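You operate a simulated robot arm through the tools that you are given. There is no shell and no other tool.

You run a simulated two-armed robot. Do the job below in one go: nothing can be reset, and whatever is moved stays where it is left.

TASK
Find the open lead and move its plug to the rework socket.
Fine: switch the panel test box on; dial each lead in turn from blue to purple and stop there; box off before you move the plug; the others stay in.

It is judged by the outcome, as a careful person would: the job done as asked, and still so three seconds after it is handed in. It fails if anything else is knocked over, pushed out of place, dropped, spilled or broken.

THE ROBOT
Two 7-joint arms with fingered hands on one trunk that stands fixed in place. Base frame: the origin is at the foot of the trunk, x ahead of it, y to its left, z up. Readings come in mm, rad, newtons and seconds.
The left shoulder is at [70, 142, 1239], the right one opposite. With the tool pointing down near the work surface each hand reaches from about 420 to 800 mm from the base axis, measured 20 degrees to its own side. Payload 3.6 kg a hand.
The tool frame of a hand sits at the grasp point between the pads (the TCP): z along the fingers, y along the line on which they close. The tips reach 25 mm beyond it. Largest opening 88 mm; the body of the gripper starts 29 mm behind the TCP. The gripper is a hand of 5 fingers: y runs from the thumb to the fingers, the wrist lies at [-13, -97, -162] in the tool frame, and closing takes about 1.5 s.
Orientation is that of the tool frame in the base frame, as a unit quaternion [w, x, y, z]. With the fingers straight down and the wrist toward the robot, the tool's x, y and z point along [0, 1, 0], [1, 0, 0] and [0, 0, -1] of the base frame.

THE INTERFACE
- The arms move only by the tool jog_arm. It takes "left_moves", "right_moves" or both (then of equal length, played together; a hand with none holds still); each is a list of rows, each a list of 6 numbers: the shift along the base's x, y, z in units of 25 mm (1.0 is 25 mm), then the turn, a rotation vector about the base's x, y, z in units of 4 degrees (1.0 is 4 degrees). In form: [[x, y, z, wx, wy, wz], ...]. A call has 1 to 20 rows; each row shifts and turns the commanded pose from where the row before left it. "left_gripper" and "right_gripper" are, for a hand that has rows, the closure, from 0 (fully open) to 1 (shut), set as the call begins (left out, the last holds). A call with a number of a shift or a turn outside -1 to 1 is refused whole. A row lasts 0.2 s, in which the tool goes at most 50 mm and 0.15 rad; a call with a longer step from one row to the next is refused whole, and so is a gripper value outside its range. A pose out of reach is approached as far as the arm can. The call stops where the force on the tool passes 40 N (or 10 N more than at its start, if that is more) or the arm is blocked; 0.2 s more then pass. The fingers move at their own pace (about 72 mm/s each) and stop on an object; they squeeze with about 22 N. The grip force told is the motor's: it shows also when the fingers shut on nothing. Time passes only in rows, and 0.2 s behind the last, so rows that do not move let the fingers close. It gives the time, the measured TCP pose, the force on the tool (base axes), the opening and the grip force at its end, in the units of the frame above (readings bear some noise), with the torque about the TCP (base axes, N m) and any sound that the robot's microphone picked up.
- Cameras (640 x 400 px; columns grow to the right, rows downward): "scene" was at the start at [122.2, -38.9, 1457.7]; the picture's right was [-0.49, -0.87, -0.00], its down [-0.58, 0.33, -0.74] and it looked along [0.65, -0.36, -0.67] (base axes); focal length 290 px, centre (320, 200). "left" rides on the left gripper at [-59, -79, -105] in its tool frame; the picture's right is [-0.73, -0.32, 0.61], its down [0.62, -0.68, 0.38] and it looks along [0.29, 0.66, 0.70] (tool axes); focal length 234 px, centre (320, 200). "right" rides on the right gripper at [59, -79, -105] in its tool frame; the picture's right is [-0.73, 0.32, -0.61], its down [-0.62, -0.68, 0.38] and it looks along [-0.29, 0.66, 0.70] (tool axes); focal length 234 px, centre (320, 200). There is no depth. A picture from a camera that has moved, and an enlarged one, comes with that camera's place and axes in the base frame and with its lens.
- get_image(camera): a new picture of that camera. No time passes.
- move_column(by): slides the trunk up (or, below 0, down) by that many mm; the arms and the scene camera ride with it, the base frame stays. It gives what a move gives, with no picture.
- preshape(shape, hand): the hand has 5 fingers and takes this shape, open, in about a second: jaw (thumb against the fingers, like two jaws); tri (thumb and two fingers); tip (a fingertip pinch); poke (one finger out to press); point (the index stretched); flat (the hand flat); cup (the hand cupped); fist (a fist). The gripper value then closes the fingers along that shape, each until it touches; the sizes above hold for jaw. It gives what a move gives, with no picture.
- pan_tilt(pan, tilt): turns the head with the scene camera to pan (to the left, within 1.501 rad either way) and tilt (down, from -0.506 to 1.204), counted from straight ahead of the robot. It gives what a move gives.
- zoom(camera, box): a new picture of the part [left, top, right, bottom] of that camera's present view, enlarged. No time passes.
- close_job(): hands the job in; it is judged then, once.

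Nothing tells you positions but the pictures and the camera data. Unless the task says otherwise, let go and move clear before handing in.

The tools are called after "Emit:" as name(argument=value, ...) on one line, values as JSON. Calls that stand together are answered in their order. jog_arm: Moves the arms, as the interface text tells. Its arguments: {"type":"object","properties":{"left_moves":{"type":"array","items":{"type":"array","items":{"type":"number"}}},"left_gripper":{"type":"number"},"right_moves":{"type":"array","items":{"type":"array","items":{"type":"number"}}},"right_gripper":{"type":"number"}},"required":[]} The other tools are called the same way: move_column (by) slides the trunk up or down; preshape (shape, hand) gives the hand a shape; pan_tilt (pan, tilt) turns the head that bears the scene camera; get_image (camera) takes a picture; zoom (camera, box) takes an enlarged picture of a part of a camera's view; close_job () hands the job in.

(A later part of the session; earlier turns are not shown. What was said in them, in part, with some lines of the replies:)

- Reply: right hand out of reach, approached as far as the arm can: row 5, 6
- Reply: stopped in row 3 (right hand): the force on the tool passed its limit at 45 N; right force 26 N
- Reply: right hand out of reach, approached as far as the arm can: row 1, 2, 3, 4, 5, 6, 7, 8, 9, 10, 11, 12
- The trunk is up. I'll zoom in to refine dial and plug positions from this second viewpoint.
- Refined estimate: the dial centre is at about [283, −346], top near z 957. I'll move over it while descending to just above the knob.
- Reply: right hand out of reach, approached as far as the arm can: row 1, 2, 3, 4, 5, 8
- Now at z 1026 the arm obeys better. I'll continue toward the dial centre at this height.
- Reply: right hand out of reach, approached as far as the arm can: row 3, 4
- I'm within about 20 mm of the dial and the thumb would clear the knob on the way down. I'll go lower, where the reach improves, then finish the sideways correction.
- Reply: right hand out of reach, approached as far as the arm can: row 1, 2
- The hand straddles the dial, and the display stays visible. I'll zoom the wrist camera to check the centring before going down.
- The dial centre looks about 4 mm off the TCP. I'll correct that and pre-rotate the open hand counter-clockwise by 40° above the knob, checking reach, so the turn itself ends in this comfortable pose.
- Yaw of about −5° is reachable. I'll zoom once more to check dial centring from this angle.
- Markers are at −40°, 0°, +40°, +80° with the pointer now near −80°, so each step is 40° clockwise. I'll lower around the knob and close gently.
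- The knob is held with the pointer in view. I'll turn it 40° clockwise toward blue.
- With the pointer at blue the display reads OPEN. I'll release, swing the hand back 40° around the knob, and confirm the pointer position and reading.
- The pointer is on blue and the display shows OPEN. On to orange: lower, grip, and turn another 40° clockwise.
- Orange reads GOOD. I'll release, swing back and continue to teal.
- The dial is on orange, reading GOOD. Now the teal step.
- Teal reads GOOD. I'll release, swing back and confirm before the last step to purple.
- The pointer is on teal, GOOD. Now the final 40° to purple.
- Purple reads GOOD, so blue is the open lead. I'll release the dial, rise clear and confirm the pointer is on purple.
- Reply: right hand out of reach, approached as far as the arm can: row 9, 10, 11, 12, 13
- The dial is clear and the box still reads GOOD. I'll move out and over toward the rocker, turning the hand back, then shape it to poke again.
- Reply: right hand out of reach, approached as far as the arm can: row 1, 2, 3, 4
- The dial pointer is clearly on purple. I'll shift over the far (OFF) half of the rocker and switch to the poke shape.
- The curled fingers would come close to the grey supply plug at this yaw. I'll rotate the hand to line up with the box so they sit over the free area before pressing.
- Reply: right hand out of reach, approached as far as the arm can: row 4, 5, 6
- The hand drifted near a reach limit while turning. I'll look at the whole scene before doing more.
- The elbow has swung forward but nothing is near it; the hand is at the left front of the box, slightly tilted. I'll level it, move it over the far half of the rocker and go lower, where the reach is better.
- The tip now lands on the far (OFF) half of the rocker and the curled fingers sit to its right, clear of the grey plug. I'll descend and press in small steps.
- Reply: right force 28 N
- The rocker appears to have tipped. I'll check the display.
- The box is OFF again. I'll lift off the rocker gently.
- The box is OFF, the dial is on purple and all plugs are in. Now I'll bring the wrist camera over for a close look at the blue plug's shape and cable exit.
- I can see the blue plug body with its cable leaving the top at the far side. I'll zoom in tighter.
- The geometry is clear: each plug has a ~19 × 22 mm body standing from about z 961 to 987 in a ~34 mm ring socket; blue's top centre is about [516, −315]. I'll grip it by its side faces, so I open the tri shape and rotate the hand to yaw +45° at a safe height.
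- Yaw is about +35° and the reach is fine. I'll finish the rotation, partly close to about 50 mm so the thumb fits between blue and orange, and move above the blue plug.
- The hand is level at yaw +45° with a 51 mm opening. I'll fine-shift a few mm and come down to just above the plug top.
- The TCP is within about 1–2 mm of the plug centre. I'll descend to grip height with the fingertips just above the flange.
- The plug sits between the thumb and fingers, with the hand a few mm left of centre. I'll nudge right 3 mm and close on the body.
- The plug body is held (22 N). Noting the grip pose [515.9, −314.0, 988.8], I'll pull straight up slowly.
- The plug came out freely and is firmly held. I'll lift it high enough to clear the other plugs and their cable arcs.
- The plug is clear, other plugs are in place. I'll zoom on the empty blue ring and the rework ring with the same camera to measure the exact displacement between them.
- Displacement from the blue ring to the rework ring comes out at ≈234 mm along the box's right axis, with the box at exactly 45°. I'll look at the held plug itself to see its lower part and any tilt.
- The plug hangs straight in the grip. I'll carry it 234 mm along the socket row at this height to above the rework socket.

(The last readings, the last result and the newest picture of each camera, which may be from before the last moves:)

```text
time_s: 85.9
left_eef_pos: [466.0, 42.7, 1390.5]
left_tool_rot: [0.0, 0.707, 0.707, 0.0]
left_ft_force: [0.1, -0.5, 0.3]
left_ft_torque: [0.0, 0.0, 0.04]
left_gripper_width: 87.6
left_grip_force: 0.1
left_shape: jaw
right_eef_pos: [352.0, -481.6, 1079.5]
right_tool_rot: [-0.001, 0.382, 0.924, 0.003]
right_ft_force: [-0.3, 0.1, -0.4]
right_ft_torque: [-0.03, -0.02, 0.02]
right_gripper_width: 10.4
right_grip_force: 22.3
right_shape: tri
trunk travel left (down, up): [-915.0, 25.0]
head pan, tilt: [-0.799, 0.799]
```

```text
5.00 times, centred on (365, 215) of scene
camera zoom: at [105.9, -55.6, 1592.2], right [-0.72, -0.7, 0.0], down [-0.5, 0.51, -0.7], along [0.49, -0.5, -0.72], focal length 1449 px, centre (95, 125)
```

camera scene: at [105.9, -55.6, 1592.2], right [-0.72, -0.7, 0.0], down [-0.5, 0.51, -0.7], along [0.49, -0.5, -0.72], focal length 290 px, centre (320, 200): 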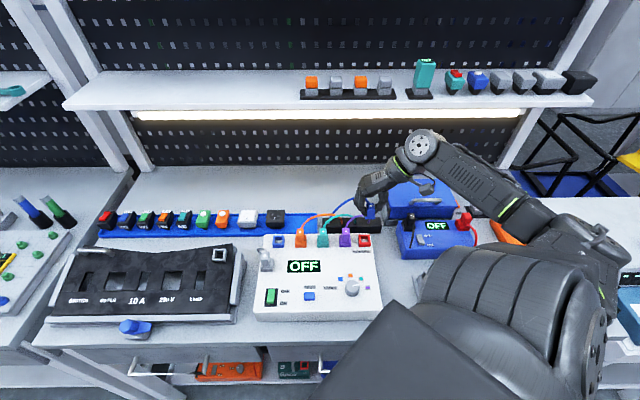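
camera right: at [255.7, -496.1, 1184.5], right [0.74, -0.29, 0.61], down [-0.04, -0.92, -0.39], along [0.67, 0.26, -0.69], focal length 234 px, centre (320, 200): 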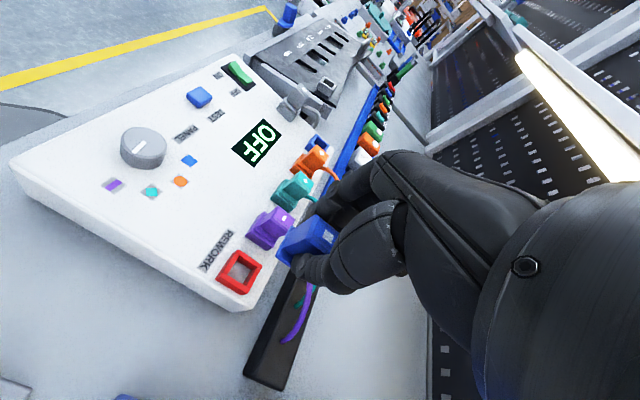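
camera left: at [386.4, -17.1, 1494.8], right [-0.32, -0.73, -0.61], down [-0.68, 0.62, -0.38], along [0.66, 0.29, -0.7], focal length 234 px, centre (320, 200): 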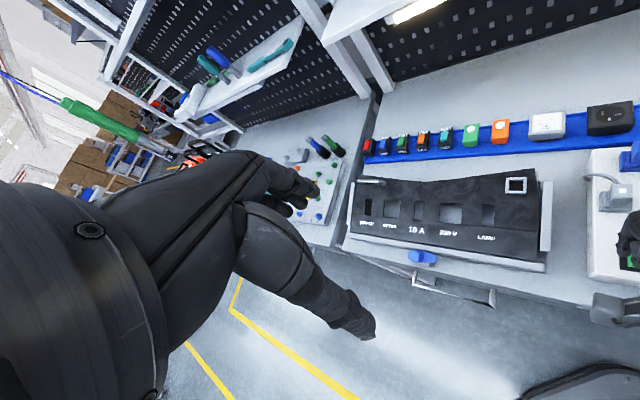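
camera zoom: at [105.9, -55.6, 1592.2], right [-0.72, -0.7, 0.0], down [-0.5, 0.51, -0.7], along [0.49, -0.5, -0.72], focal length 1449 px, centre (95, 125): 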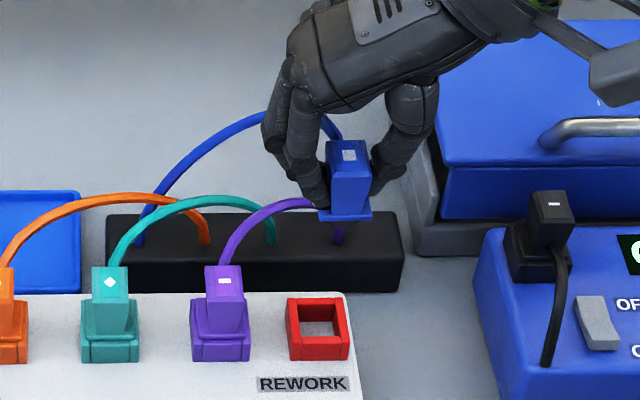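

The plug is above the rework socket. I'll descend partway and check alignment.

Emit:
jog_arm(right_moves=[[0, 0, -0.6, 0, 0, 0], [0, 0, -0.6, 0, 0, 0], [0, 0, -0.6, 0, 0, 0], [0, 0, -0.6, 0, 0, 0], [0, 0, 0, 0, 0, 0], [0, 0, 0, 0, 0, 0]])

Emit:
zoom(camera="scene", box=[340, 210, 400, 255])

Emit:
zoom(camera="right", box=[190, 180, 350, 320])

```text
time_s: 87.3
left_eef_pos: [465.2, 42.9, 1391.4]
left_tool_rot: [0.0, 0.707, 0.707, -0.001]
left_ft_force: [0.2, 0.4, 0.2]
left_ft_torque: [-0.01, 0.02, 0.02]
left_gripper_width: 87.6
left_grip_force: 0.1
left_shape: jaw
right_eef_pos: [351.3, -481.0, 1021.4]
right_tool_rot: [-0.001, 0.383, 0.924, 0.003]
right_ft_force: [-0.5, -0.2, 0.0]
right_ft_torque: [0.0, 0.0, 0.01]
right_gripper_width: 10.8
right_grip_force: 22.1
right_shape: tri
trunk travel left (down, up): [-915.0, 25.0]
head pan, tilt: [-0.799, 0.799]
```

```text
8.89 times, centred on (370, 232) of scene
camera zoom: at [105.6, -55.7, 1592.2], right [-0.72, -0.7, 0.0], down [-0.5, 0.51, -0.7], along [0.49, -0.5, -0.72], focal length 2575 px, centre (-124, -89)
```

zoom: 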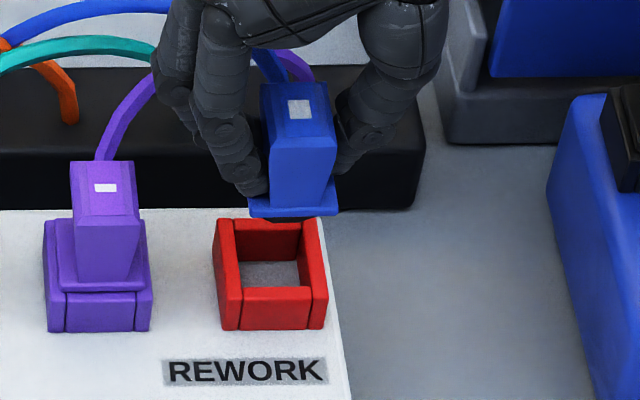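

```text
2.86 times, centred on (270, 250) of right
camera zoom: at [255.2, -494.7, 1125.4], right [0.74, -0.29, 0.61], down [-0.04, -0.92, -0.39], along [0.67, 0.26, -0.69], focal length 669 px, centre (463, 57)
```

zoom: 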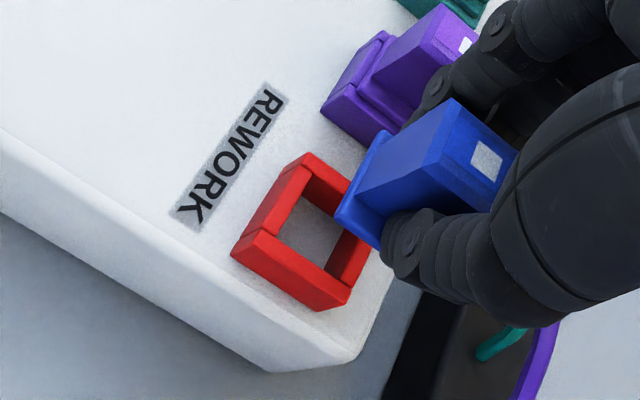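

The plug is nearly centred; it looks 1–3 mm too far back. I'll correct 1.5 mm toward me and descend to a small lift, where I can compare against the wrist-camera view I had when it was just above its own socket.

Emit:
jog_arm(right_moves=[[-0.042, 0.042, -0.2, 0, 0, 0], [0, 0, -0.2, 0, 0, 0], [0, 0, -0.2, 0, 0, 0], [0, 0, 0, 0, 0, 0], [0, 0, 0, 0, 0, 0]])

Emit:
zoom(camera="right", box=[240, 180, 400, 340])

Emit:
zoom(camera="scene", box=[348, 218, 388, 254])

```text
time_s: 88.5
left_eef_pos: [465.2, 42.0, 1391.1]
left_tool_rot: [-0.001, 0.707, 0.707, -0.001]
left_ft_force: [0.5, -0.1, 0.2]
left_ft_torque: [-0.02, 0.03, 0.04]
left_gripper_width: 87.6
left_grip_force: 0.1
left_shape: jaw
right_eef_pos: [348.2, -480.5, 1006.0]
right_tool_rot: [-0.001, 0.383, 0.924, 0.003]
right_ft_force: [0.4, -0.7, 0.5]
right_ft_torque: [0.04, -0.01, 0.02]
right_gripper_width: 10.6
right_grip_force: 22.1
right_shape: tri
trunk travel left (down, up): [-915.0, 25.0]
head pan, tilt: [-0.799, 0.799]
```

```text
2.50 times, centred on (320, 260) of right
camera zoom: at [252.8, -493.9, 1110.4], right [0.74, -0.29, 0.61], down [-0.04, -0.92, -0.39], along [0.67, 0.26, -0.69], focal length 585 px, centre (320, 50)
```

zoom: 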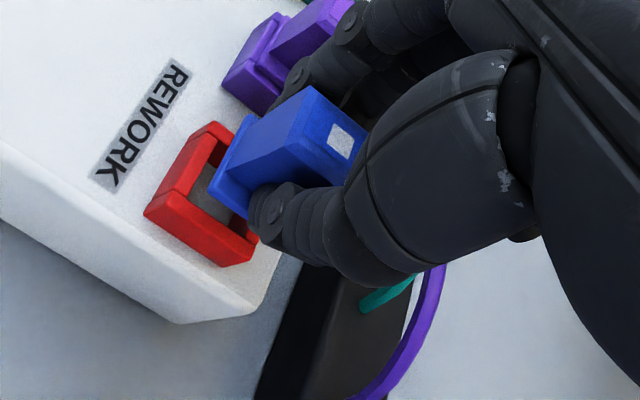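

```text
11.11 times, centred on (368, 236) of scene
camera zoom: at [105.6, -55.7, 1592.2], right [-0.72, -0.7, 0.0], down [-0.5, 0.51, -0.7], along [0.49, -0.5, -0.72], focal length 3219 px, centre (-213, -200)
```

zoom: 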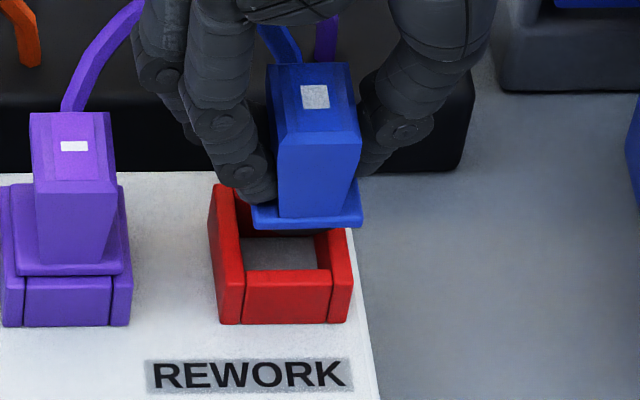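

By the scene camera the plug is about 2 mm too far right. I'll shift it and re-check at the same small lift as my reference view.

Emit:
jog_arm(right_moves=[[0.09, 0.05, 0, 0, 0, 0], [0, 0, -0.1, 0, 0, 0], [0, 0, -0.1, 0, 0, 0], [0, 0, 0, 0, 0, 0], [0, 0, 0, 0, 0, 0]])

Emit:
zoom(camera="right", box=[240, 180, 400, 340])

Emit:
zoom(camera="scene", box=[348, 218, 388, 254])

```text
time_s: 89.7
left_eef_pos: [466.0, 42.8, 1391.3]
left_tool_rot: [0.001, 0.707, 0.707, 0.0]
left_ft_force: [0.4, 0.1, -0.1]
left_ft_torque: [-0.01, -0.02, 0.0]
left_gripper_width: 87.6
left_grip_force: 0.1
left_shape: jaw
right_eef_pos: [350.0, -479.4, 1000.4]
right_tool_rot: [0.0, 0.383, 0.924, 0.002]
right_ft_force: [0.2, 0.6, -1.1]
right_ft_torque: [0.01, 0.02, -0.01]
right_gripper_width: 10.7
right_grip_force: 21.8
right_shape: tri
trunk travel left (down, up): [-915.0, 25.0]
head pan, tilt: [-0.799, 0.799]
```

```text
2.50 times, centred on (320, 260) of right
camera zoom: at [254.7, -492.7, 1105.7], right [0.74, -0.29, 0.61], down [-0.04, -0.92, -0.39], along [0.67, 0.26, -0.69], focal length 585 px, centre (320, 50)
```

zoom: 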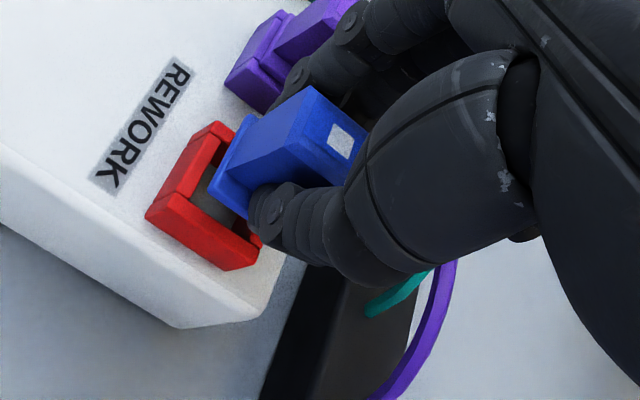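

```text
11.11 times, centred on (368, 236) of scene
camera zoom: at [105.7, -55.7, 1592.2], right [-0.72, -0.7, 0.0], down [-0.5, 0.51, -0.7], along [0.49, -0.5, -0.72], focal length 3219 px, centre (-213, -200)
```

zoom: 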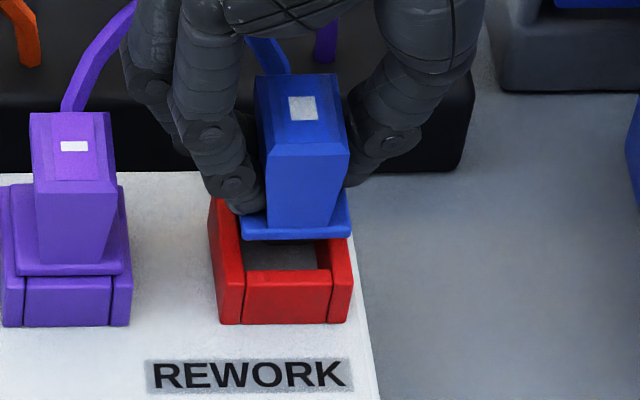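

Comparing both cameras with the reference just above the blue socket, the plug still needs about 1.7 mm toward the far side and under 1 mm left. I'll apply that and re-check.

Emit:
jog_arm(right_moves=[[0.075, -0.026, 0, 0, 0, 0], [0, 0, 0, 0, 0, 0], [0, 0, 0, 0, 0, 0]])

Emit:
zoom(camera="right", box=[240, 180, 400, 340])

Emit:
zoom(camera="scene", box=[348, 218, 388, 254])

Emit:
zoom(camera="right", box=[260, 200, 340, 300])

```text
time_s: 90.5
left_eef_pos: [465.8, 43.1, 1390.5]
left_tool_rot: [-0.001, 0.707, 0.707, 0.0]
left_ft_force: [-1.0, -0.6, 0.8]
left_ft_torque: [-0.02, -0.02, 0.01]
left_gripper_width: 87.7
left_grip_force: 0.0
left_shape: jaw
right_eef_pos: [353.6, -478.6, 999.8]
right_tool_rot: [-0.001, 0.383, 0.924, 0.003]
right_ft_force: [-0.6, 0.6, -0.6]
right_ft_torque: [0.02, 0.03, -0.02]
right_gripper_width: 10.7
right_grip_force: 22.0
right_shape: tri
trunk travel left (down, up): [-915.0, 25.0]
head pan, tilt: [-0.799, 0.799]
```

```text
2.50 times, centred on (320, 260) of right
camera zoom: at [256.4, -492.7, 1106.6], right [0.74, -0.29, 0.61], down [-0.04, -0.92, -0.39], along [0.67, 0.26, -0.69], focal length 585 px, centre (320, 50)
```

zoom: 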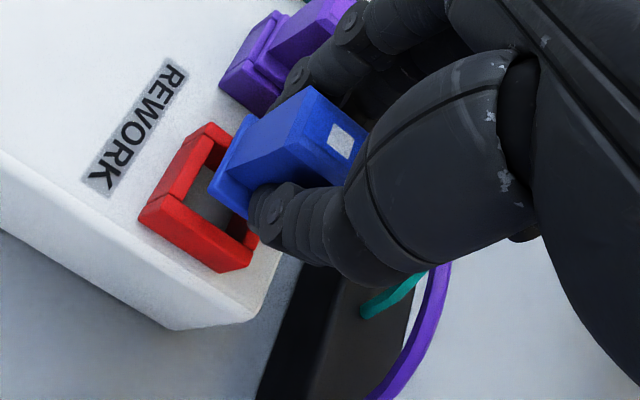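

```text
11.11 times, centred on (368, 236) of scene
camera zoom: at [105.6, -55.7, 1592.2], right [-0.72, -0.7, 0.0], down [-0.5, 0.51, -0.7], along [0.49, -0.5, -0.72], focal length 3219 px, centre (-213, -200)
```

zoom: 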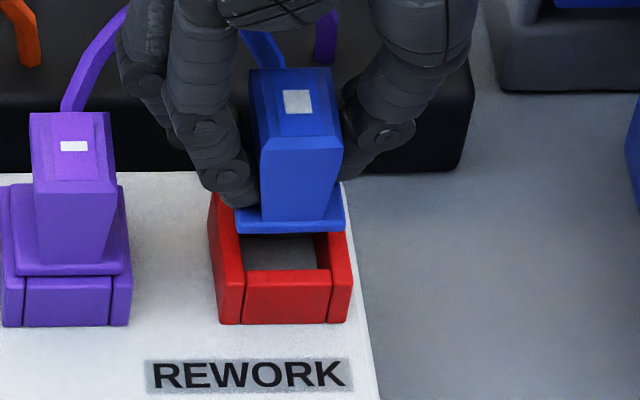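

```text
4.00 times, centred on (300, 250) of right
camera zoom: at [256.4, -492.7, 1106.6], right [0.74, -0.29, 0.61], down [-0.04, -0.92, -0.39], along [0.67, 0.26, -0.69], focal length 937 px, centre (400, 0)
```

zoom: 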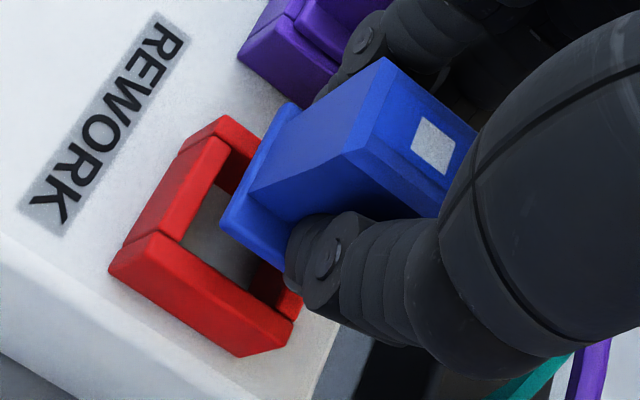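

Now aligned to within about 1 mm in both views. A last small trim, then I'll lower in small steps watching the force.

Emit:
jog_arm(right_moves=[[-0.037, -0.014, 0, 0, 0, 0], [0, 0, -0.06, 0, 0, 0], [0, 0, -0.06, 0, 0, 0], [0, 0, -0.06, 0, 0, 0], [0, 0, 0, 0, 0, 0]])

Emit:
zoom(camera="scene", box=[348, 218, 388, 254])

Emit:
zoom(camera="right", box=[260, 200, 340, 300])

```text
time_s: 91.7
left_eef_pos: [464.6, 43.3, 1391.3]
left_tool_rot: [0.0, 0.707, 0.707, -0.001]
left_ft_force: [-0.1, -0.2, 0.0]
left_ft_torque: [0.01, -0.01, 0.01]
left_gripper_width: 87.7
left_grip_force: 0.1
left_shape: jaw
right_eef_pos: [352.0, -479.9, 998.4]
right_tool_rot: [-0.001, 0.382, 0.924, 0.002]
right_ft_force: [0.1, 0.1, -0.2]
right_ft_torque: [0.02, 0.0, 0.03]
right_gripper_width: 10.6
right_grip_force: 21.7
right_shape: tri
trunk travel left (down, up): [-915.0, 25.0]
head pan, tilt: [-0.799, 0.799]
```

```text
11.11 times, centred on (368, 236) of scene
camera zoom: at [105.6, -55.7, 1592.2], right [-0.72, -0.7, 0.0], down [-0.5, 0.51, -0.7], along [0.49, -0.5, -0.72], focal length 3219 px, centre (-213, -200)
```

zoom: 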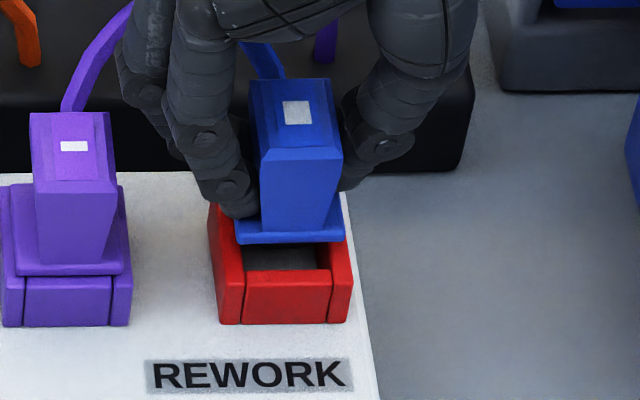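

```text
4.00 times, centred on (300, 250) of right
camera zoom: at [256.2, -493.0, 1102.4], right [0.74, -0.29, 0.61], down [-0.04, -0.92, -0.39], along [0.67, 0.26, -0.69], focal length 937 px, centre (400, 0)
```

zoom: 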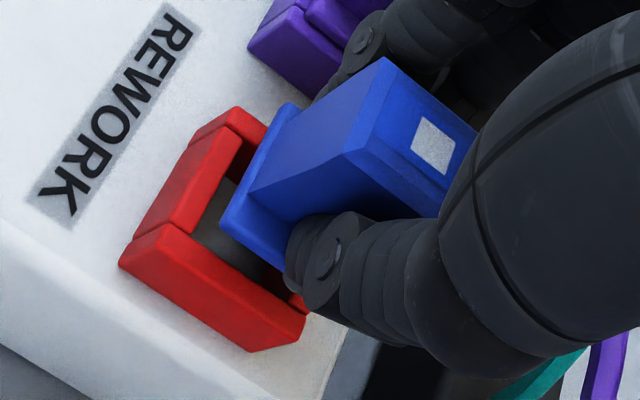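

R is aligned to a fraction of a millimetre; it may still be slightly too far back. I'll trim 0.6 mm toward me and keep lowering while watching for contact force.

Emit:
jog_arm(right_moves=[[-0.017, 0.017, 0, 0, 0, 0], [0, 0, -0.06, 0, 0, 0], [0, 0, -0.06, 0, 0, 0], [0, 0, 0, 0, 0, 0]])

Emit:
zoom(camera="scene", box=[348, 218, 388, 254])

Emit:
zoom(camera="right", box=[260, 200, 340, 300])

```text
time_s: 92.7
left_eef_pos: [465.0, 42.0, 1390.2]
left_tool_rot: [0.0, 0.708, 0.707, 0.0]
left_ft_force: [-0.1, 0.3, -1.3]
left_ft_torque: [-0.01, -0.02, 0.0]
left_gripper_width: 87.6
left_grip_force: 0.1
left_shape: jaw
right_eef_pos: [351.9, -480.0, 995.4]
right_tool_rot: [-0.001, 0.382, 0.924, 0.003]
right_ft_force: [-0.8, -1.2, -1.2]
right_ft_torque: [0.0, 0.02, -0.02]
right_gripper_width: 10.8
right_grip_force: 22.2
right_shape: tri
trunk travel left (down, up): [-915.0, 25.0]
head pan, tilt: [-0.799, 0.799]
```

```text
11.11 times, centred on (368, 236) of scene
camera zoom: at [105.6, -55.7, 1592.2], right [-0.72, -0.7, 0.0], down [-0.5, 0.51, -0.7], along [0.49, -0.5, -0.72], focal length 3219 px, centre (-213, -200)
```

zoom: 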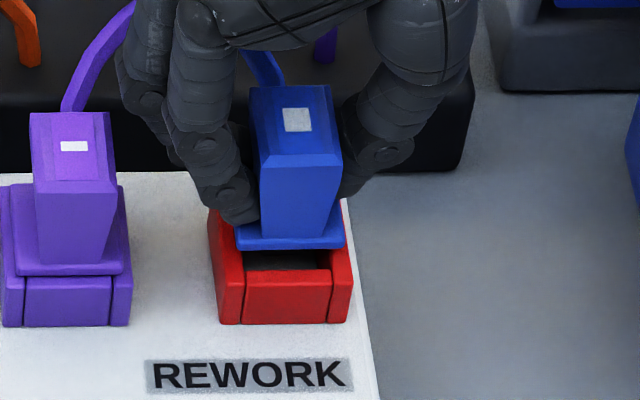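

```text
4.00 times, centred on (300, 250) of right
camera zoom: at [255.9, -493.1, 1100.0], right [0.74, -0.29, 0.61], down [-0.04, -0.92, -0.39], along [0.67, 0.26, -0.69], focal length 937 px, centre (400, 0)
```

zoom: 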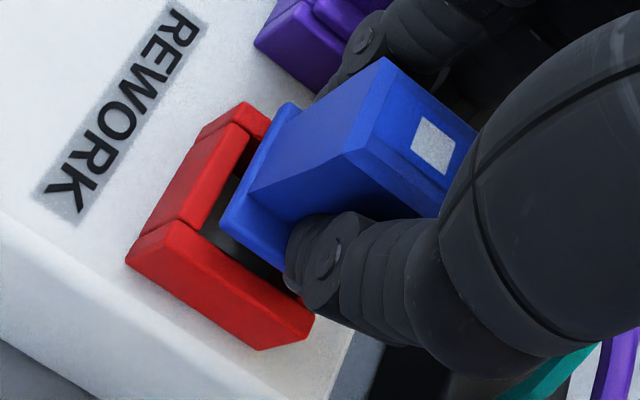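

No contact force so far and the prong looks to be entering the hole. I'll keep lowering in small steps.

Emit:
jog_arm(right_moves=[[0, 0, -0.06, 0, 0, 0], [0, 0, -0.06, 0, 0, 0], [0, 0, 0, 0, 0, 0]])

Emit:
zoom(camera="scene", box=[348, 218, 388, 254])

Emit:
zoom(camera="right", box=[260, 200, 340, 300])

```text
time_s: 93.5
left_eef_pos: [466.1, 41.9, 1390.9]
left_tool_rot: [0.0, 0.707, 0.707, 0.0]
left_ft_force: [0.4, 0.6, 0.2]
left_ft_torque: [0.04, -0.01, 0.0]
left_gripper_width: 87.9
left_grip_force: 0.1
left_shape: jaw
right_eef_pos: [351.5, -478.8, 990.6]
right_tool_rot: [0.0, 0.383, 0.924, 0.002]
right_ft_force: [-0.4, 0.8, 0.3]
right_ft_torque: [-0.01, 0.02, 0.0]
right_gripper_width: 10.5
right_grip_force: 22.3
right_shape: tri
trunk travel left (down, up): [-915.0, 25.0]
head pan, tilt: [-0.799, 0.799]
```

```text
11.11 times, centred on (368, 236) of scene
camera zoom: at [105.6, -55.7, 1592.2], right [-0.72, -0.7, 0.0], down [-0.5, 0.51, -0.7], along [0.49, -0.5, -0.72], focal length 3219 px, centre (-213, -200)
```

zoom: 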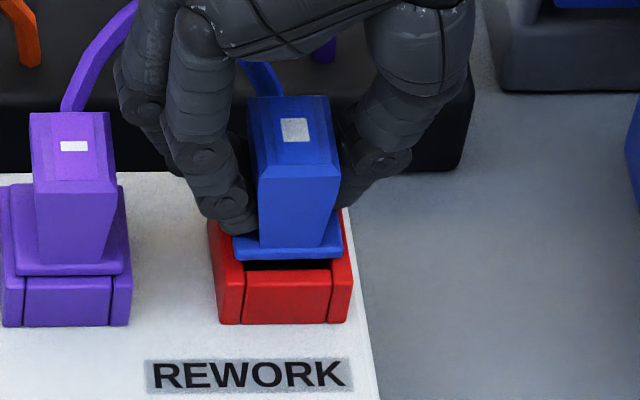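

```text
4.00 times, centred on (300, 250) of right
camera zoom: at [255.7, -492.7, 1096.7], right [0.74, -0.29, 0.61], down [-0.04, -0.92, -0.39], along [0.67, 0.26, -0.69], focal length 937 px, centre (400, 0)
```

zoom: 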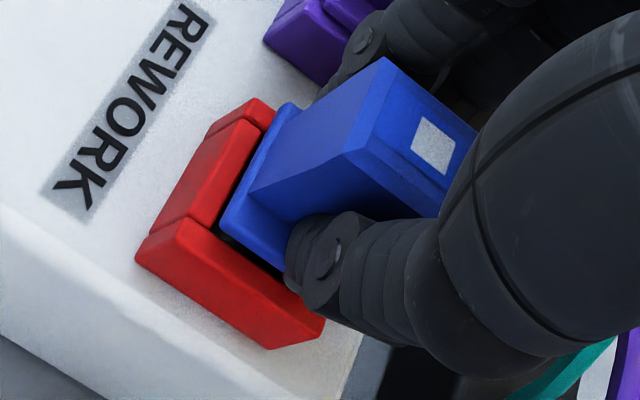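

It is going in freely. Continuing down in small steps until the flange seats.

Emit:
jog_arm(right_moves=[[0, 0, -0.05, 0, 0, 0], [0, 0, -0.05, 0, 0, 0], [0, 0, -0.05, 0, 0, 0], [0, 0, 0, 0, 0, 0]])

Emit:
zoom(camera="scene", box=[348, 218, 388, 254])

Emit:
zoom(camera="right", box=[260, 200, 340, 300])

```text
time_s: 94.5
left_eef_pos: [465.6, 42.5, 1391.0]
left_tool_rot: [0.0, 0.707, 0.707, 0.0]
left_ft_force: [-0.5, -0.1, -0.3]
left_ft_torque: [0.01, -0.01, 0.0]
left_gripper_width: 87.7
left_grip_force: 0.1
left_shape: jaw
right_eef_pos: [352.4, -478.8, 988.8]
right_tool_rot: [-0.002, 0.382, 0.924, 0.002]
right_ft_force: [0.4, 0.0, -0.3]
right_ft_torque: [0.0, 0.0, 0.02]
right_gripper_width: 10.8
right_grip_force: 21.9
right_shape: tri
trunk travel left (down, up): [-915.0, 25.0]
head pan, tilt: [-0.799, 0.799]
```

```text
11.11 times, centred on (368, 236) of scene
camera zoom: at [105.6, -55.7, 1592.2], right [-0.72, -0.7, 0.0], down [-0.5, 0.51, -0.7], along [0.49, -0.5, -0.72], focal length 3219 px, centre (-213, -200)
```

zoom: 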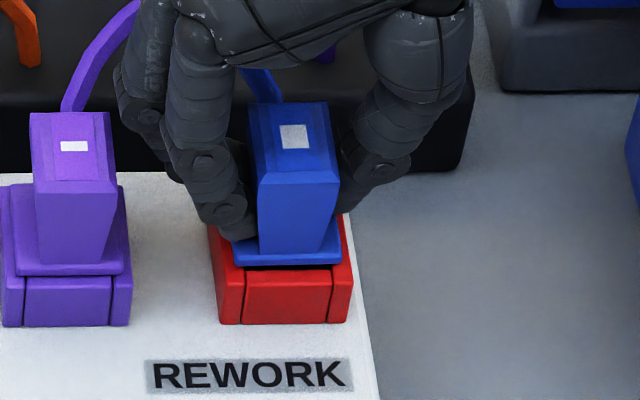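

```text
4.00 times, centred on (300, 250) of right
camera zoom: at [256.0, -493.3, 1093.5], right [0.74, -0.29, 0.61], down [-0.04, -0.92, -0.39], along [0.67, 0.26, -0.69], focal length 937 px, centre (400, 0)
```

zoom: 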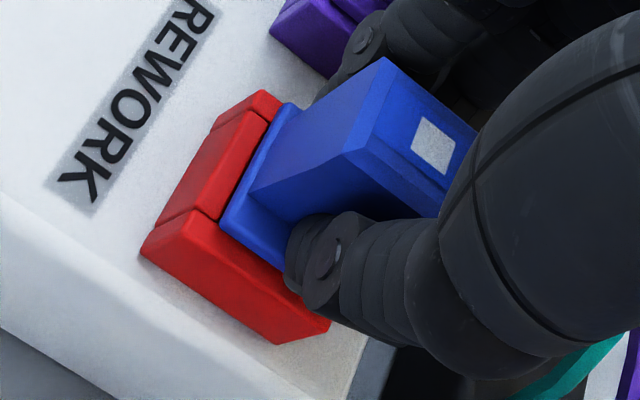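

Nearly seated: about 2–3 mm of gap left and still no force. Continuing gently.

Emit:
jog_arm(right_moves=[[0, 0, -0.05, 0, 0, 0], [0, 0, -0.05, 0, 0, 0], [0, 0, 0, 0, 0, 0]])

Emit:
zoom(camera="scene", box=[348, 218, 388, 254])

Emit:
zoom(camera="right", box=[260, 200, 340, 300])

```text
time_s: 95.3
left_eef_pos: [465.0, 43.5, 1391.7]
left_tool_rot: [0.001, 0.707, 0.707, -0.001]
left_ft_force: [-0.5, 0.2, 0.0]
left_ft_torque: [-0.01, 0.01, 0.0]
left_gripper_width: 87.7
left_grip_force: 0.1
left_shape: jaw
right_eef_pos: [350.2, -479.6, 987.7]
right_tool_rot: [0.002, 0.383, 0.924, 0.002]
right_ft_force: [-1.9, -3.2, 15.9]
right_ft_torque: [-0.11, 0.08, -0.01]
right_gripper_width: 10.8
right_grip_force: 21.6
right_shape: tri
trunk travel left (down, up): [-915.0, 25.0]
head pan, tilt: [-0.799, 0.799]
```

```text
11.11 times, centred on (368, 236) of scene
camera zoom: at [103.1, -54.1, 1592.7], right [-0.72, -0.7, 0.0], down [-0.5, 0.51, -0.7], along [0.49, -0.5, -0.72], focal length 3219 px, centre (-213, -200)
```

zoom: 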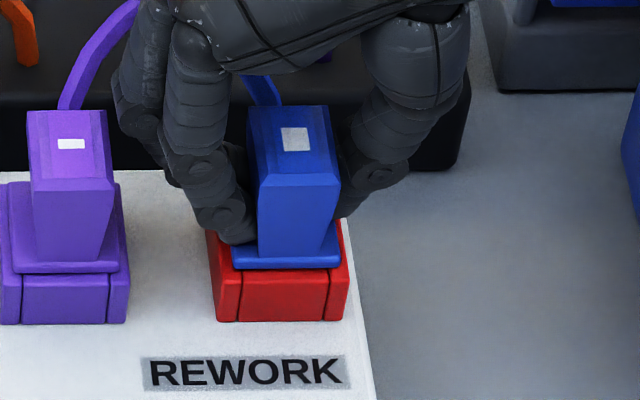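

```text
4.00 times, centred on (300, 250) of right
camera zoom: at [254.5, -492.0, 1092.1], right [0.74, -0.29, 0.61], down [-0.04, -0.92, -0.39], along [0.67, 0.26, -0.69], focal length 937 px, centre (400, 0)
```

zoom: 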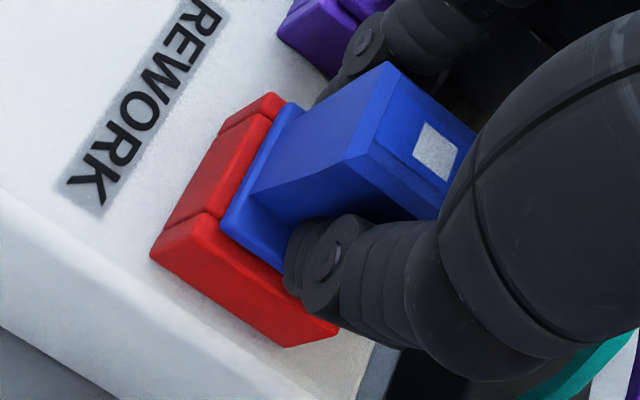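

Contact at about 16 N: the flange is on the ring and aligned as on the purple plug. One more light press to be sure it is fully seated.

Emit:
jog_arm(right_moves=[[0, 0, -0.03, 0, 0, 0], [0, 0, 0, 0, 0, 0]])

Emit:
zoom(camera="scene", box=[348, 218, 388, 254])

```text
time_s: 95.9
left_eef_pos: [462.6, 44.6, 1391.8]
left_tool_rot: [0.001, 0.707, 0.707, 0.0]
left_ft_force: [0.9, -0.9, -0.5]
left_ft_torque: [-0.01, 0.02, 0.0]
left_gripper_width: 87.5
left_grip_force: 0.0
left_shape: jaw
right_eef_pos: [351.3, -477.5, 987.8]
right_tool_rot: [0.002, 0.383, 0.924, 0.001]
right_ft_force: [-0.3, -5.7, 24.5]
right_ft_torque: [-0.2, 0.08, -0.1]
right_gripper_width: 11.3
right_grip_force: 21.9
right_shape: tri
trunk travel left (down, up): [-915.0, 25.0]
head pan, tilt: [-0.799, 0.799]
```

```text
11.11 times, centred on (368, 236) of scene
camera zoom: at [102.7, -53.3, 1592.7], right [-0.72, -0.7, 0.0], down [-0.5, 0.51, -0.7], along [0.49, -0.5, -0.72], focal length 3219 px, centre (-213, -200)
```

zoom: 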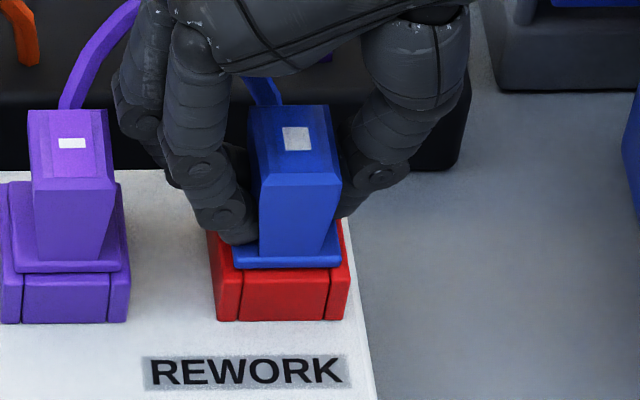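

The plug is seated (force rose with no further travel). I'll relieve the push slightly, then open just enough to release without touching purple.

Emit:
jog_arm(right_moves=[[0, 0, 0.04, 0, 0, 0], [0, 0, 0, 0, 0, 0]])

Emit:
jog_arm(right_moves=[[0, 0, 0, 0, 0, 0], [0, 0, 0, 0, 0, 0], [0, 0, 0, 0, 0, 0], [0, 0, 0, 0, 0, 0]], right_gripper=0.66)

Emit:
zoom(camera="scene", box=[348, 218, 388, 254])

Emit:
zoom(camera="right", box=[240, 180, 400, 340])

```text
time_s: 96.5
left_eef_pos: [463.6, 43.7, 1391.6]
left_tool_rot: [0.0, 0.708, 0.706, 0.0]
left_ft_force: [-0.3, -0.4, 0.1]
left_ft_torque: [0.0, 0.01, -0.01]
left_gripper_width: 87.5
left_grip_force: 0.0
left_shape: jaw
right_eef_pos: [351.6, -478.1, 987.9]
right_tool_rot: [0.0, 0.383, 0.924, 0.002]
right_ft_force: [0.4, -4.9, 20.8]
right_ft_torque: [-0.16, 0.08, -0.06]
right_gripper_width: 11.6
right_grip_force: 21.5
right_shape: tri
trunk travel left (down, up): [-915.0, 25.0]
head pan, tilt: [-0.799, 0.799]
```

```text
time_s: 97.5
left_eef_pos: [464.3, 42.6, 1391.1]
left_tool_rot: [0.0, 0.707, 0.707, 0.001]
left_ft_force: [-0.1, 0.5, -0.5]
left_ft_torque: [0.01, 0.0, -0.01]
left_gripper_width: 88.0
left_grip_force: 0.0
left_shape: jaw
right_eef_pos: [350.8, -479.2, 986.4]
right_tool_rot: [-0.001, 0.383, 0.924, 0.003]
right_ft_force: [-5.8, -3.2, 2.0]
right_ft_torque: [0.06, -0.03, 0.05]
right_gripper_width: 27.9
right_grip_force: 0.0
right_shape: tri
trunk travel left (down, up): [-915.0, 25.0]
head pan, tilt: [-0.799, 0.799]
```

```text
11.11 times, centred on (368, 236) of scene
camera zoom: at [103.5, -56.6, 1592.3], right [-0.72, -0.7, 0.0], down [-0.5, 0.51, -0.7], along [0.49, -0.5, -0.72], focal length 3219 px, centre (-213, -200)
```

zoom: 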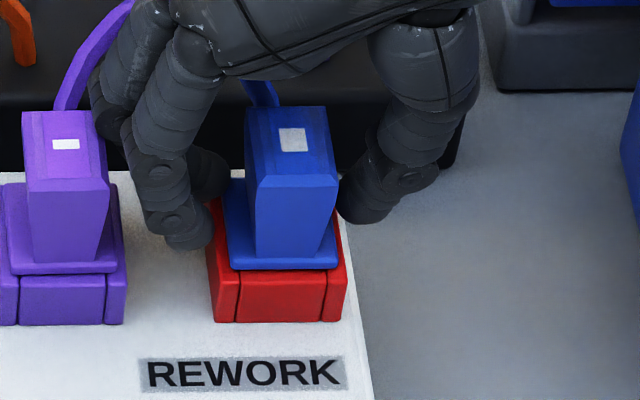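

```text
2.50 times, centred on (320, 260) of right
camera zoom: at [254.1, -493.2, 1090.6], right [0.74, -0.29, 0.61], down [-0.04, -0.92, -0.39], along [0.67, 0.26, -0.69], focal length 585 px, centre (320, 50)
```

zoom: 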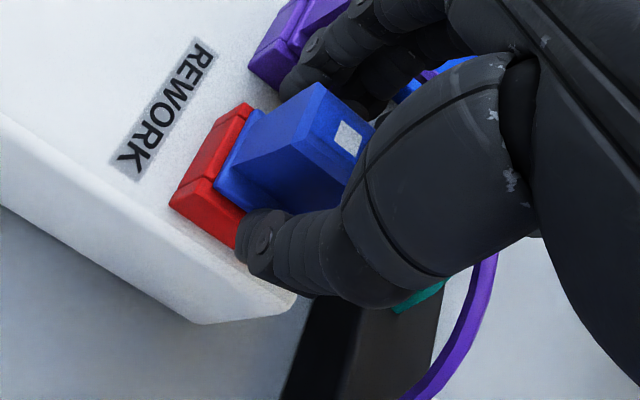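

Released, but I see ~6 N sideways force, perhaps a finger brushing near purple. I'll close a touch to back off and check before lifting.

Emit:
jog_arm(right_moves=[[0, 0, 0, 0, 0, 0], [0, 0, 0, 0, 0, 0], [0, 0, 0, 0, 0, 0]], right_gripper=0.74)

Emit:
zoom(camera="scene", box=[338, 208, 388, 254])

Emit:
zoom(camera="right", box=[260, 180, 360, 280])

```text
time_s: 98.3
left_eef_pos: [464.6, 42.6, 1390.5]
left_tool_rot: [0.0, 0.707, 0.707, 0.0]
left_ft_force: [0.4, -0.2, -1.3]
left_ft_torque: [-0.01, -0.01, -0.01]
left_gripper_width: 87.6
left_grip_force: 0.1
left_shape: jaw
right_eef_pos: [351.3, -479.4, 985.5]
right_tool_rot: [0.0, 0.383, 0.924, 0.004]
right_ft_force: [-2.6, -1.4, 1.7]
right_ft_torque: [0.04, -0.08, 0.01]
right_gripper_width: 22.5
right_grip_force: 0.1
right_shape: tri
trunk travel left (down, up): [-915.0, 25.0]
head pan, tilt: [-0.799, 0.799]
```

```text
8.70 times, centred on (363, 231) of scene
camera zoom: at [104.4, -55.9, 1592.3], right [-0.72, -0.7, 0.0], down [-0.5, 0.51, -0.7], along [0.49, -0.5, -0.72], focal length 2519 px, centre (-54, -70)
```

zoom: 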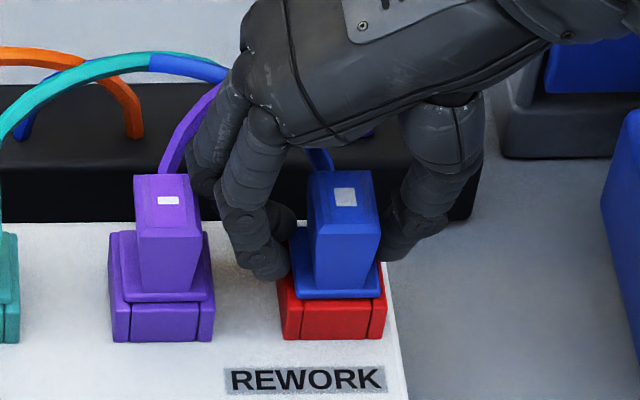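

```text
4.00 times, centred on (310, 230) of right
camera zoom: at [255.1, -492.8, 1091.1], right [0.74, -0.29, 0.61], down [-0.04, -0.92, -0.39], along [0.67, 0.26, -0.69], focal length 937 px, centre (360, 80)
```

zoom: 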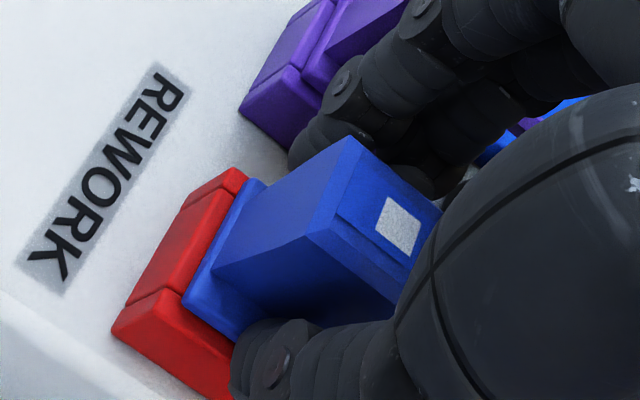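

The force dropped as the fingers came in, so a finger was near purple. I'll centre the open hand by moving 2 mm right, away from purple, then lift slowly.

Emit:
jog_arm(right_moves=[[-0.055, -0.055, 0, 0, 0, 0], [0, 0, 0, 0, 0, 0]])

Emit:
zoom(camera="scene", box=[338, 208, 388, 254])

```text
time_s: 98.9
left_eef_pos: [465.0, 42.5, 1389.8]
left_tool_rot: [0.0, 0.707, 0.707, 0.0]
left_ft_force: [-0.2, -0.3, -0.3]
left_ft_torque: [0.02, 0.01, -0.01]
left_gripper_width: 87.4
left_grip_force: 0.0
left_shape: jaw
right_eef_pos: [350.6, -480.2, 986.1]
right_tool_rot: [0.0, 0.383, 0.924, 0.002]
right_ft_force: [-0.9, 0.2, 0.2]
right_ft_torque: [0.03, -0.04, 0.02]
right_gripper_width: 22.7
right_grip_force: 0.1
right_shape: tri
trunk travel left (down, up): [-915.0, 25.0]
head pan, tilt: [-0.799, 0.799]
```

```text
8.70 times, centred on (363, 231) of scene
camera zoom: at [105.1, -55.7, 1592.3], right [-0.72, -0.7, 0.0], down [-0.5, 0.51, -0.7], along [0.49, -0.5, -0.72], focal length 2519 px, centre (-54, -70)
```

zoom: 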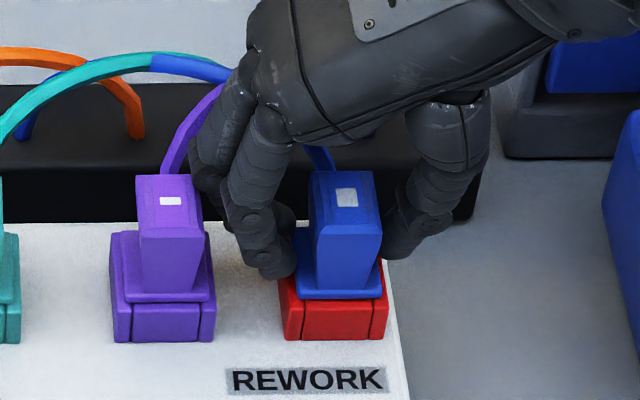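

Forces are now near zero and the hand is free on both sides. I'll lift straight up in small steps and make sure the plug stays in.

Emit:
jog_arm(right_moves=[[0, 0, 0.12, 0, 0, 0], [0, 0, 0.12, 0, 0, 0], [0, 0, 0.15, 0, 0, 0], [0, 0, 0.2, 0, 0, 0]])

Emit:
zoom(camera="scene", box=[338, 208, 388, 254])

```text
time_s: 99.9
left_eef_pos: [465.6, 44.4, 1389.7]
left_tool_rot: [0.001, 0.707, 0.708, 0.0]
left_ft_force: [0.5, -0.8, -0.1]
left_ft_torque: [0.0, 0.02, -0.03]
left_gripper_width: 88.0
left_grip_force: 0.1
left_shape: jaw
right_eef_pos: [351.6, -480.4, 1001.7]
right_tool_rot: [0.0, 0.382, 0.924, 0.002]
right_ft_force: [0.0, 0.7, 0.3]
right_ft_torque: [0.02, -0.02, 0.01]
right_gripper_width: 22.7
right_grip_force: 0.1
right_shape: tri
trunk travel left (down, up): [-915.0, 25.0]
head pan, tilt: [-0.799, 0.799]
```

```text
8.70 times, centred on (363, 231) of scene
camera zoom: at [105.7, -55.6, 1592.2], right [-0.72, -0.7, 0.0], down [-0.5, 0.51, -0.7], along [0.49, -0.5, -0.72], focal length 2519 px, centre (-54, -70)
```

zoom: 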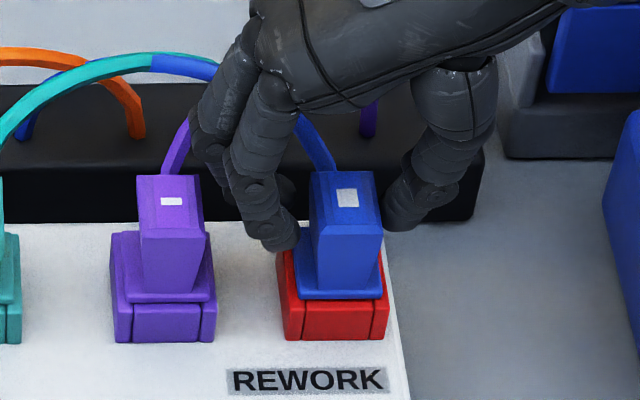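

The plug stays seated as the hand leaves. I'll lift well clear and move away for a final check.

Emit:
jog_arm(right_moves=[[0, 0, 0.4, 0, 0, 0], [0, 0, 0.6, 0, 0, 0], [0, 0, 0.8, 0, 0, 0], [0, 0, 1, 0, 0, 0], [0, 0, 1, 0, 0, 0], [0, 0, 1, 0, 0, 0], [0, -0.5, 1, 0, 0, 0], [0, -0.5, 0.6, 0, 0, 0]])

Emit:
get_image(camera="scene")

Emit:
zoom(camera="scene", box=[250, 210, 400, 320])

Emit:
zoom(camera="scene", box=[325, 215, 385, 260])

Emit:
get_image(camera="right")

```text
time_s: 101.7
left_eef_pos: [467.2, 42.6, 1389.9]
left_tool_rot: [0.0, 0.707, 0.707, 0.0]
left_ft_force: [0.5, -0.3, 0.5]
left_ft_torque: [-0.01, 0.01, -0.02]
left_gripper_width: 87.7
left_grip_force: 0.0
left_shape: jaw
right_eef_pos: [351.4, -504.0, 1159.7]
right_tool_rot: [-0.001, 0.383, 0.924, 0.002]
right_ft_force: [0.3, -0.2, 0.2]
right_ft_torque: [-0.02, 0.0, 0.0]
right_gripper_width: 23.2
right_grip_force: 0.1
right_shape: tri
trunk travel left (down, up): [-915.0, 25.0]
head pan, tilt: [-0.799, 0.799]
```

```text
taken
camera scene: at [105.6, -56.0, 1592.2], right [-0.72, -0.7, 0.0], down [-0.5, 0.51, -0.7], along [0.49, -0.5, -0.72], focal length 290 px, centre (320, 200)
```

scene: 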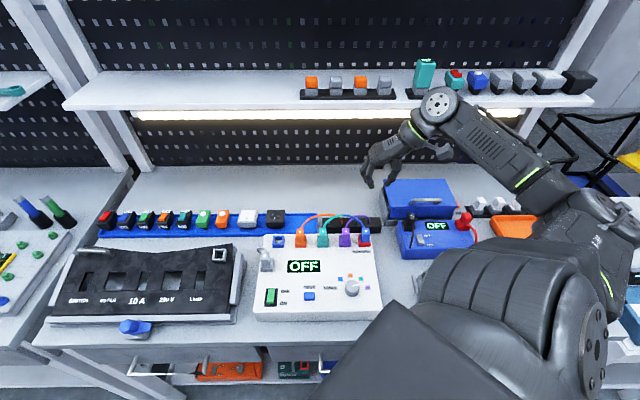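

```text
3.64 times, centred on (325, 265) of scene
camera zoom: at [105.6, -56.0, 1592.2], right [-0.72, -0.7, 0.0], down [-0.5, 0.51, -0.7], along [0.49, -0.5, -0.72], focal length 1054 px, centre (302, -36)
```

zoom: 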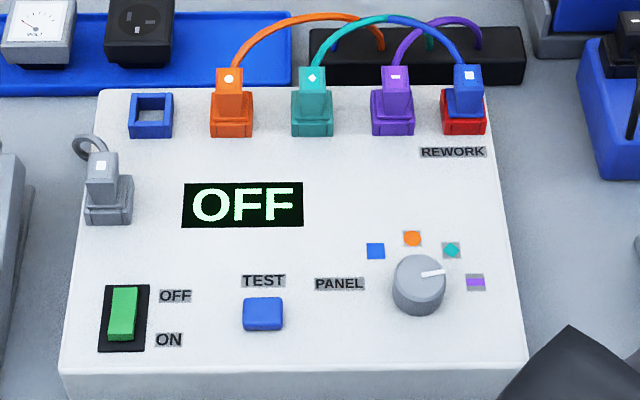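

```text
8.89 times, centred on (355, 238) of scene
camera zoom: at [105.6, -56.0, 1592.2], right [-0.72, -0.7, 0.0], down [-0.5, 0.51, -0.7], along [0.49, -0.5, -0.72], focal length 2575 px, centre (9, -133)
```

zoom: 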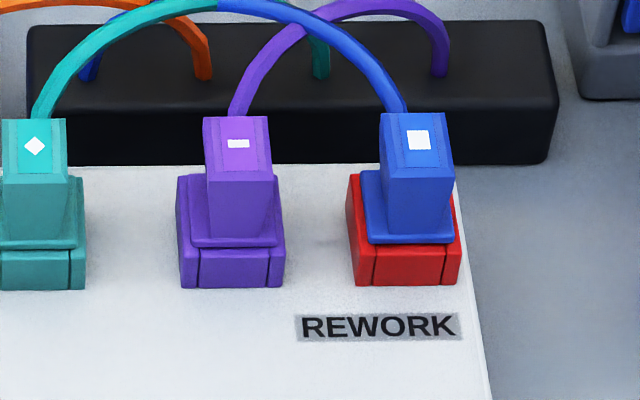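

```text
taken
camera right: at [254.7, -518.2, 1263.8], right [0.74, -0.29, 0.61], down [-0.04, -0.92, -0.39], along [0.67, 0.26, -0.69], focal length 234 px, centre (320, 200)
```

right: 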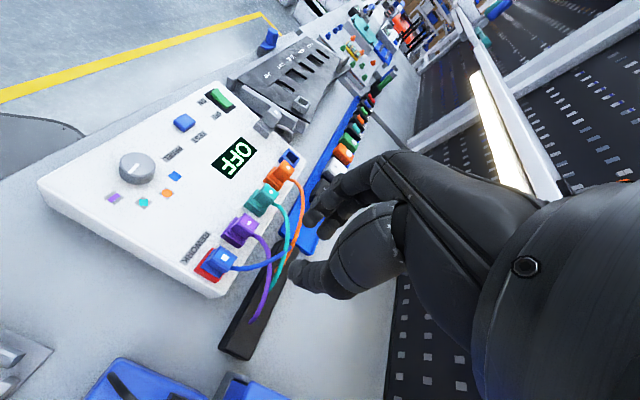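

Everything looks right: OFF, dial on purple, orange/teal/purple in place, blue in rework. I'll zoom closely to compare how it is seated next to purple.

Emit:
zoom(camera="scene", box=[338, 222, 378, 252])

Emit:
zoom(camera="right", box=[180, 200, 260, 290])

```text
13.33 times, centred on (358, 237) of scene
camera zoom: at [105.6, -56.0, 1592.2], right [-0.72, -0.7, 0.0], down [-0.5, 0.51, -0.7], along [0.49, -0.5, -0.72], focal length 3863 px, centre (-187, -293)
```

zoom: 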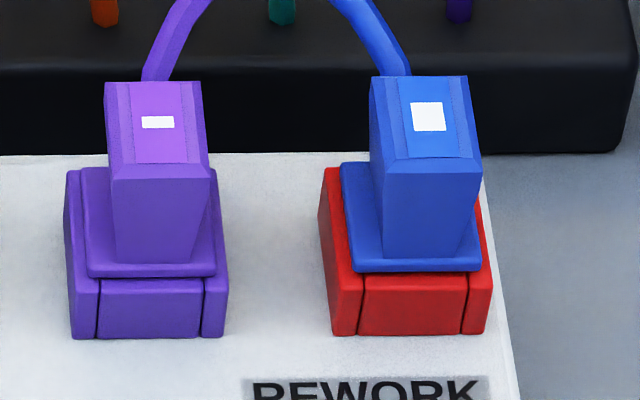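

```text
4.44 times, centred on (220, 245) of right
camera zoom: at [254.7, -518.2, 1263.8], right [0.74, -0.29, 0.61], down [-0.04, -0.92, -0.39], along [0.67, 0.26, -0.69], focal length 1041 px, centre (764, 0)
```

zoom: 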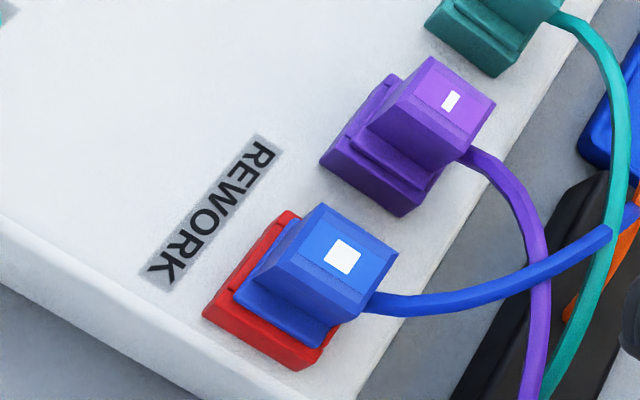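

Blue sits level with its neighbours to within a fraction of a millimetre, and it met a hard stop when pressed, so it is seated. I'll raise the hand a little further away and take one last look around.

Emit:
jog_arm(right_moves=[[0, 0, 0.8, 0, 0, 0], [0, -0.4, 0.8, 0, 0, 0], [0, -0.4, 0.8, 0, 0, 0], [0, 0, 0, 0, 0, 0], [0, 0, 0, 0, 0, 0]], right_gripper=0.3)

Emit:
get_image(camera="scene")

Emit:
zoom(camera="scene", box=[250, 210, 400, 320])

Emit:
zoom(camera="scene", box=[380, 160, 560, 280])

```text
time_s: 102.9
left_eef_pos: [465.9, 41.5, 1390.4]
left_tool_rot: [0.001, 0.707, 0.707, 0.0]
left_ft_force: [0.6, -0.8, 0.1]
left_ft_torque: [0.0, 0.03, 0.0]
left_gripper_width: 87.7
left_grip_force: 0.1
left_shape: jaw
right_eef_pos: [351.1, -525.2, 1219.4]
right_tool_rot: [-0.001, 0.383, 0.924, 0.002]
right_ft_force: [-0.8, 0.3, 0.3]
right_ft_torque: [-0.02, 0.01, 0.03]
right_gripper_width: 61.0
right_grip_force: 0.1
right_shape: tri
trunk travel left (down, up): [-915.0, 25.0]
head pan, tilt: [-0.799, 0.799]
```

```text
taken
camera scene: at [105.5, -55.8, 1592.3], right [-0.72, -0.7, 0.0], down [-0.5, 0.51, -0.7], along [0.49, -0.5, -0.72], focal length 290 px, centre (320, 200)
```

scene: 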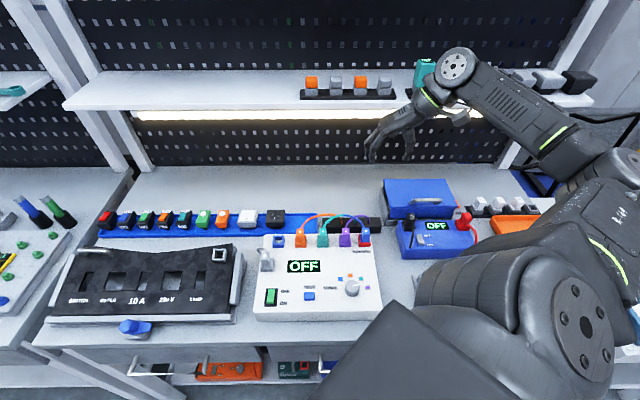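

```text
3.64 times, centred on (325, 265) of scene
camera zoom: at [105.5, -55.8, 1592.3], right [-0.72, -0.7, 0.0], down [-0.5, 0.51, -0.7], along [0.49, -0.5, -0.72], focal length 1054 px, centre (302, -36)
```

zoom: 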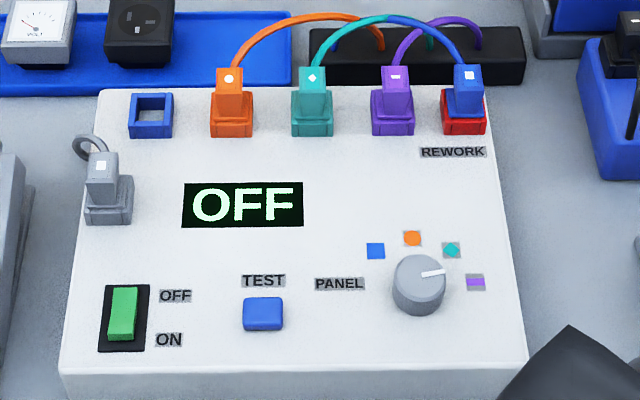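

```text
3.33 times, centred on (470, 220) of scene
camera zoom: at [105.5, -55.8, 1592.3], right [-0.72, -0.7, 0.0], down [-0.5, 0.51, -0.7], along [0.49, -0.5, -0.72], focal length 966 px, centre (-180, 133)
```

zoom: 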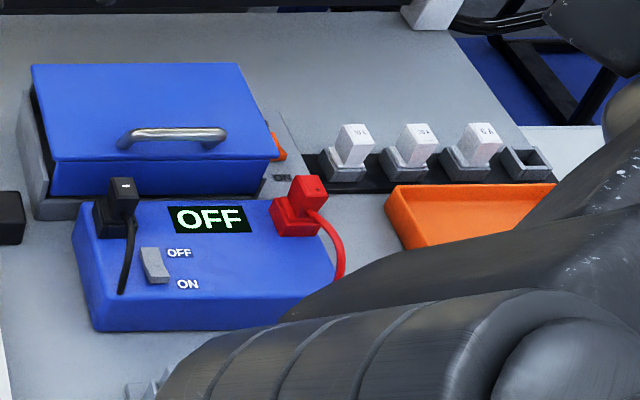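

The box is OFF, the dial is on purple, and the open blue lead's plug sits in the rework socket. Orange, teal and purple are still in, nothing else has moved, and the hand is clear, so I'm handing in.

Emit:
close_job()

```text
The job is handed in.
```

The blue lead was the open one, and its plug is now in the rework socket.

- **Test:** With the box on, I dialled each lead in turn. Blue read OPEN; orange, teal and purple read GOOD. The dial is left on purple.
- **Switch:** The box was off before I moved the plug, and it is still off.
- **Plug:** Blue went in with no resistance until its flange met the socket, and it stayed put when I let go. It sits about level with purple beside it, to within roughly 1 mm by the camera.
- **Other leads:** Orange, teal and purple are still in their sockets. While releasing blue, a finger seemed to brush purple with about 6 N. Purple looked undisturbed afterwards.

Nothing else looks moved in the last pictures. The hand let go and was moved clear before I handed the job in.
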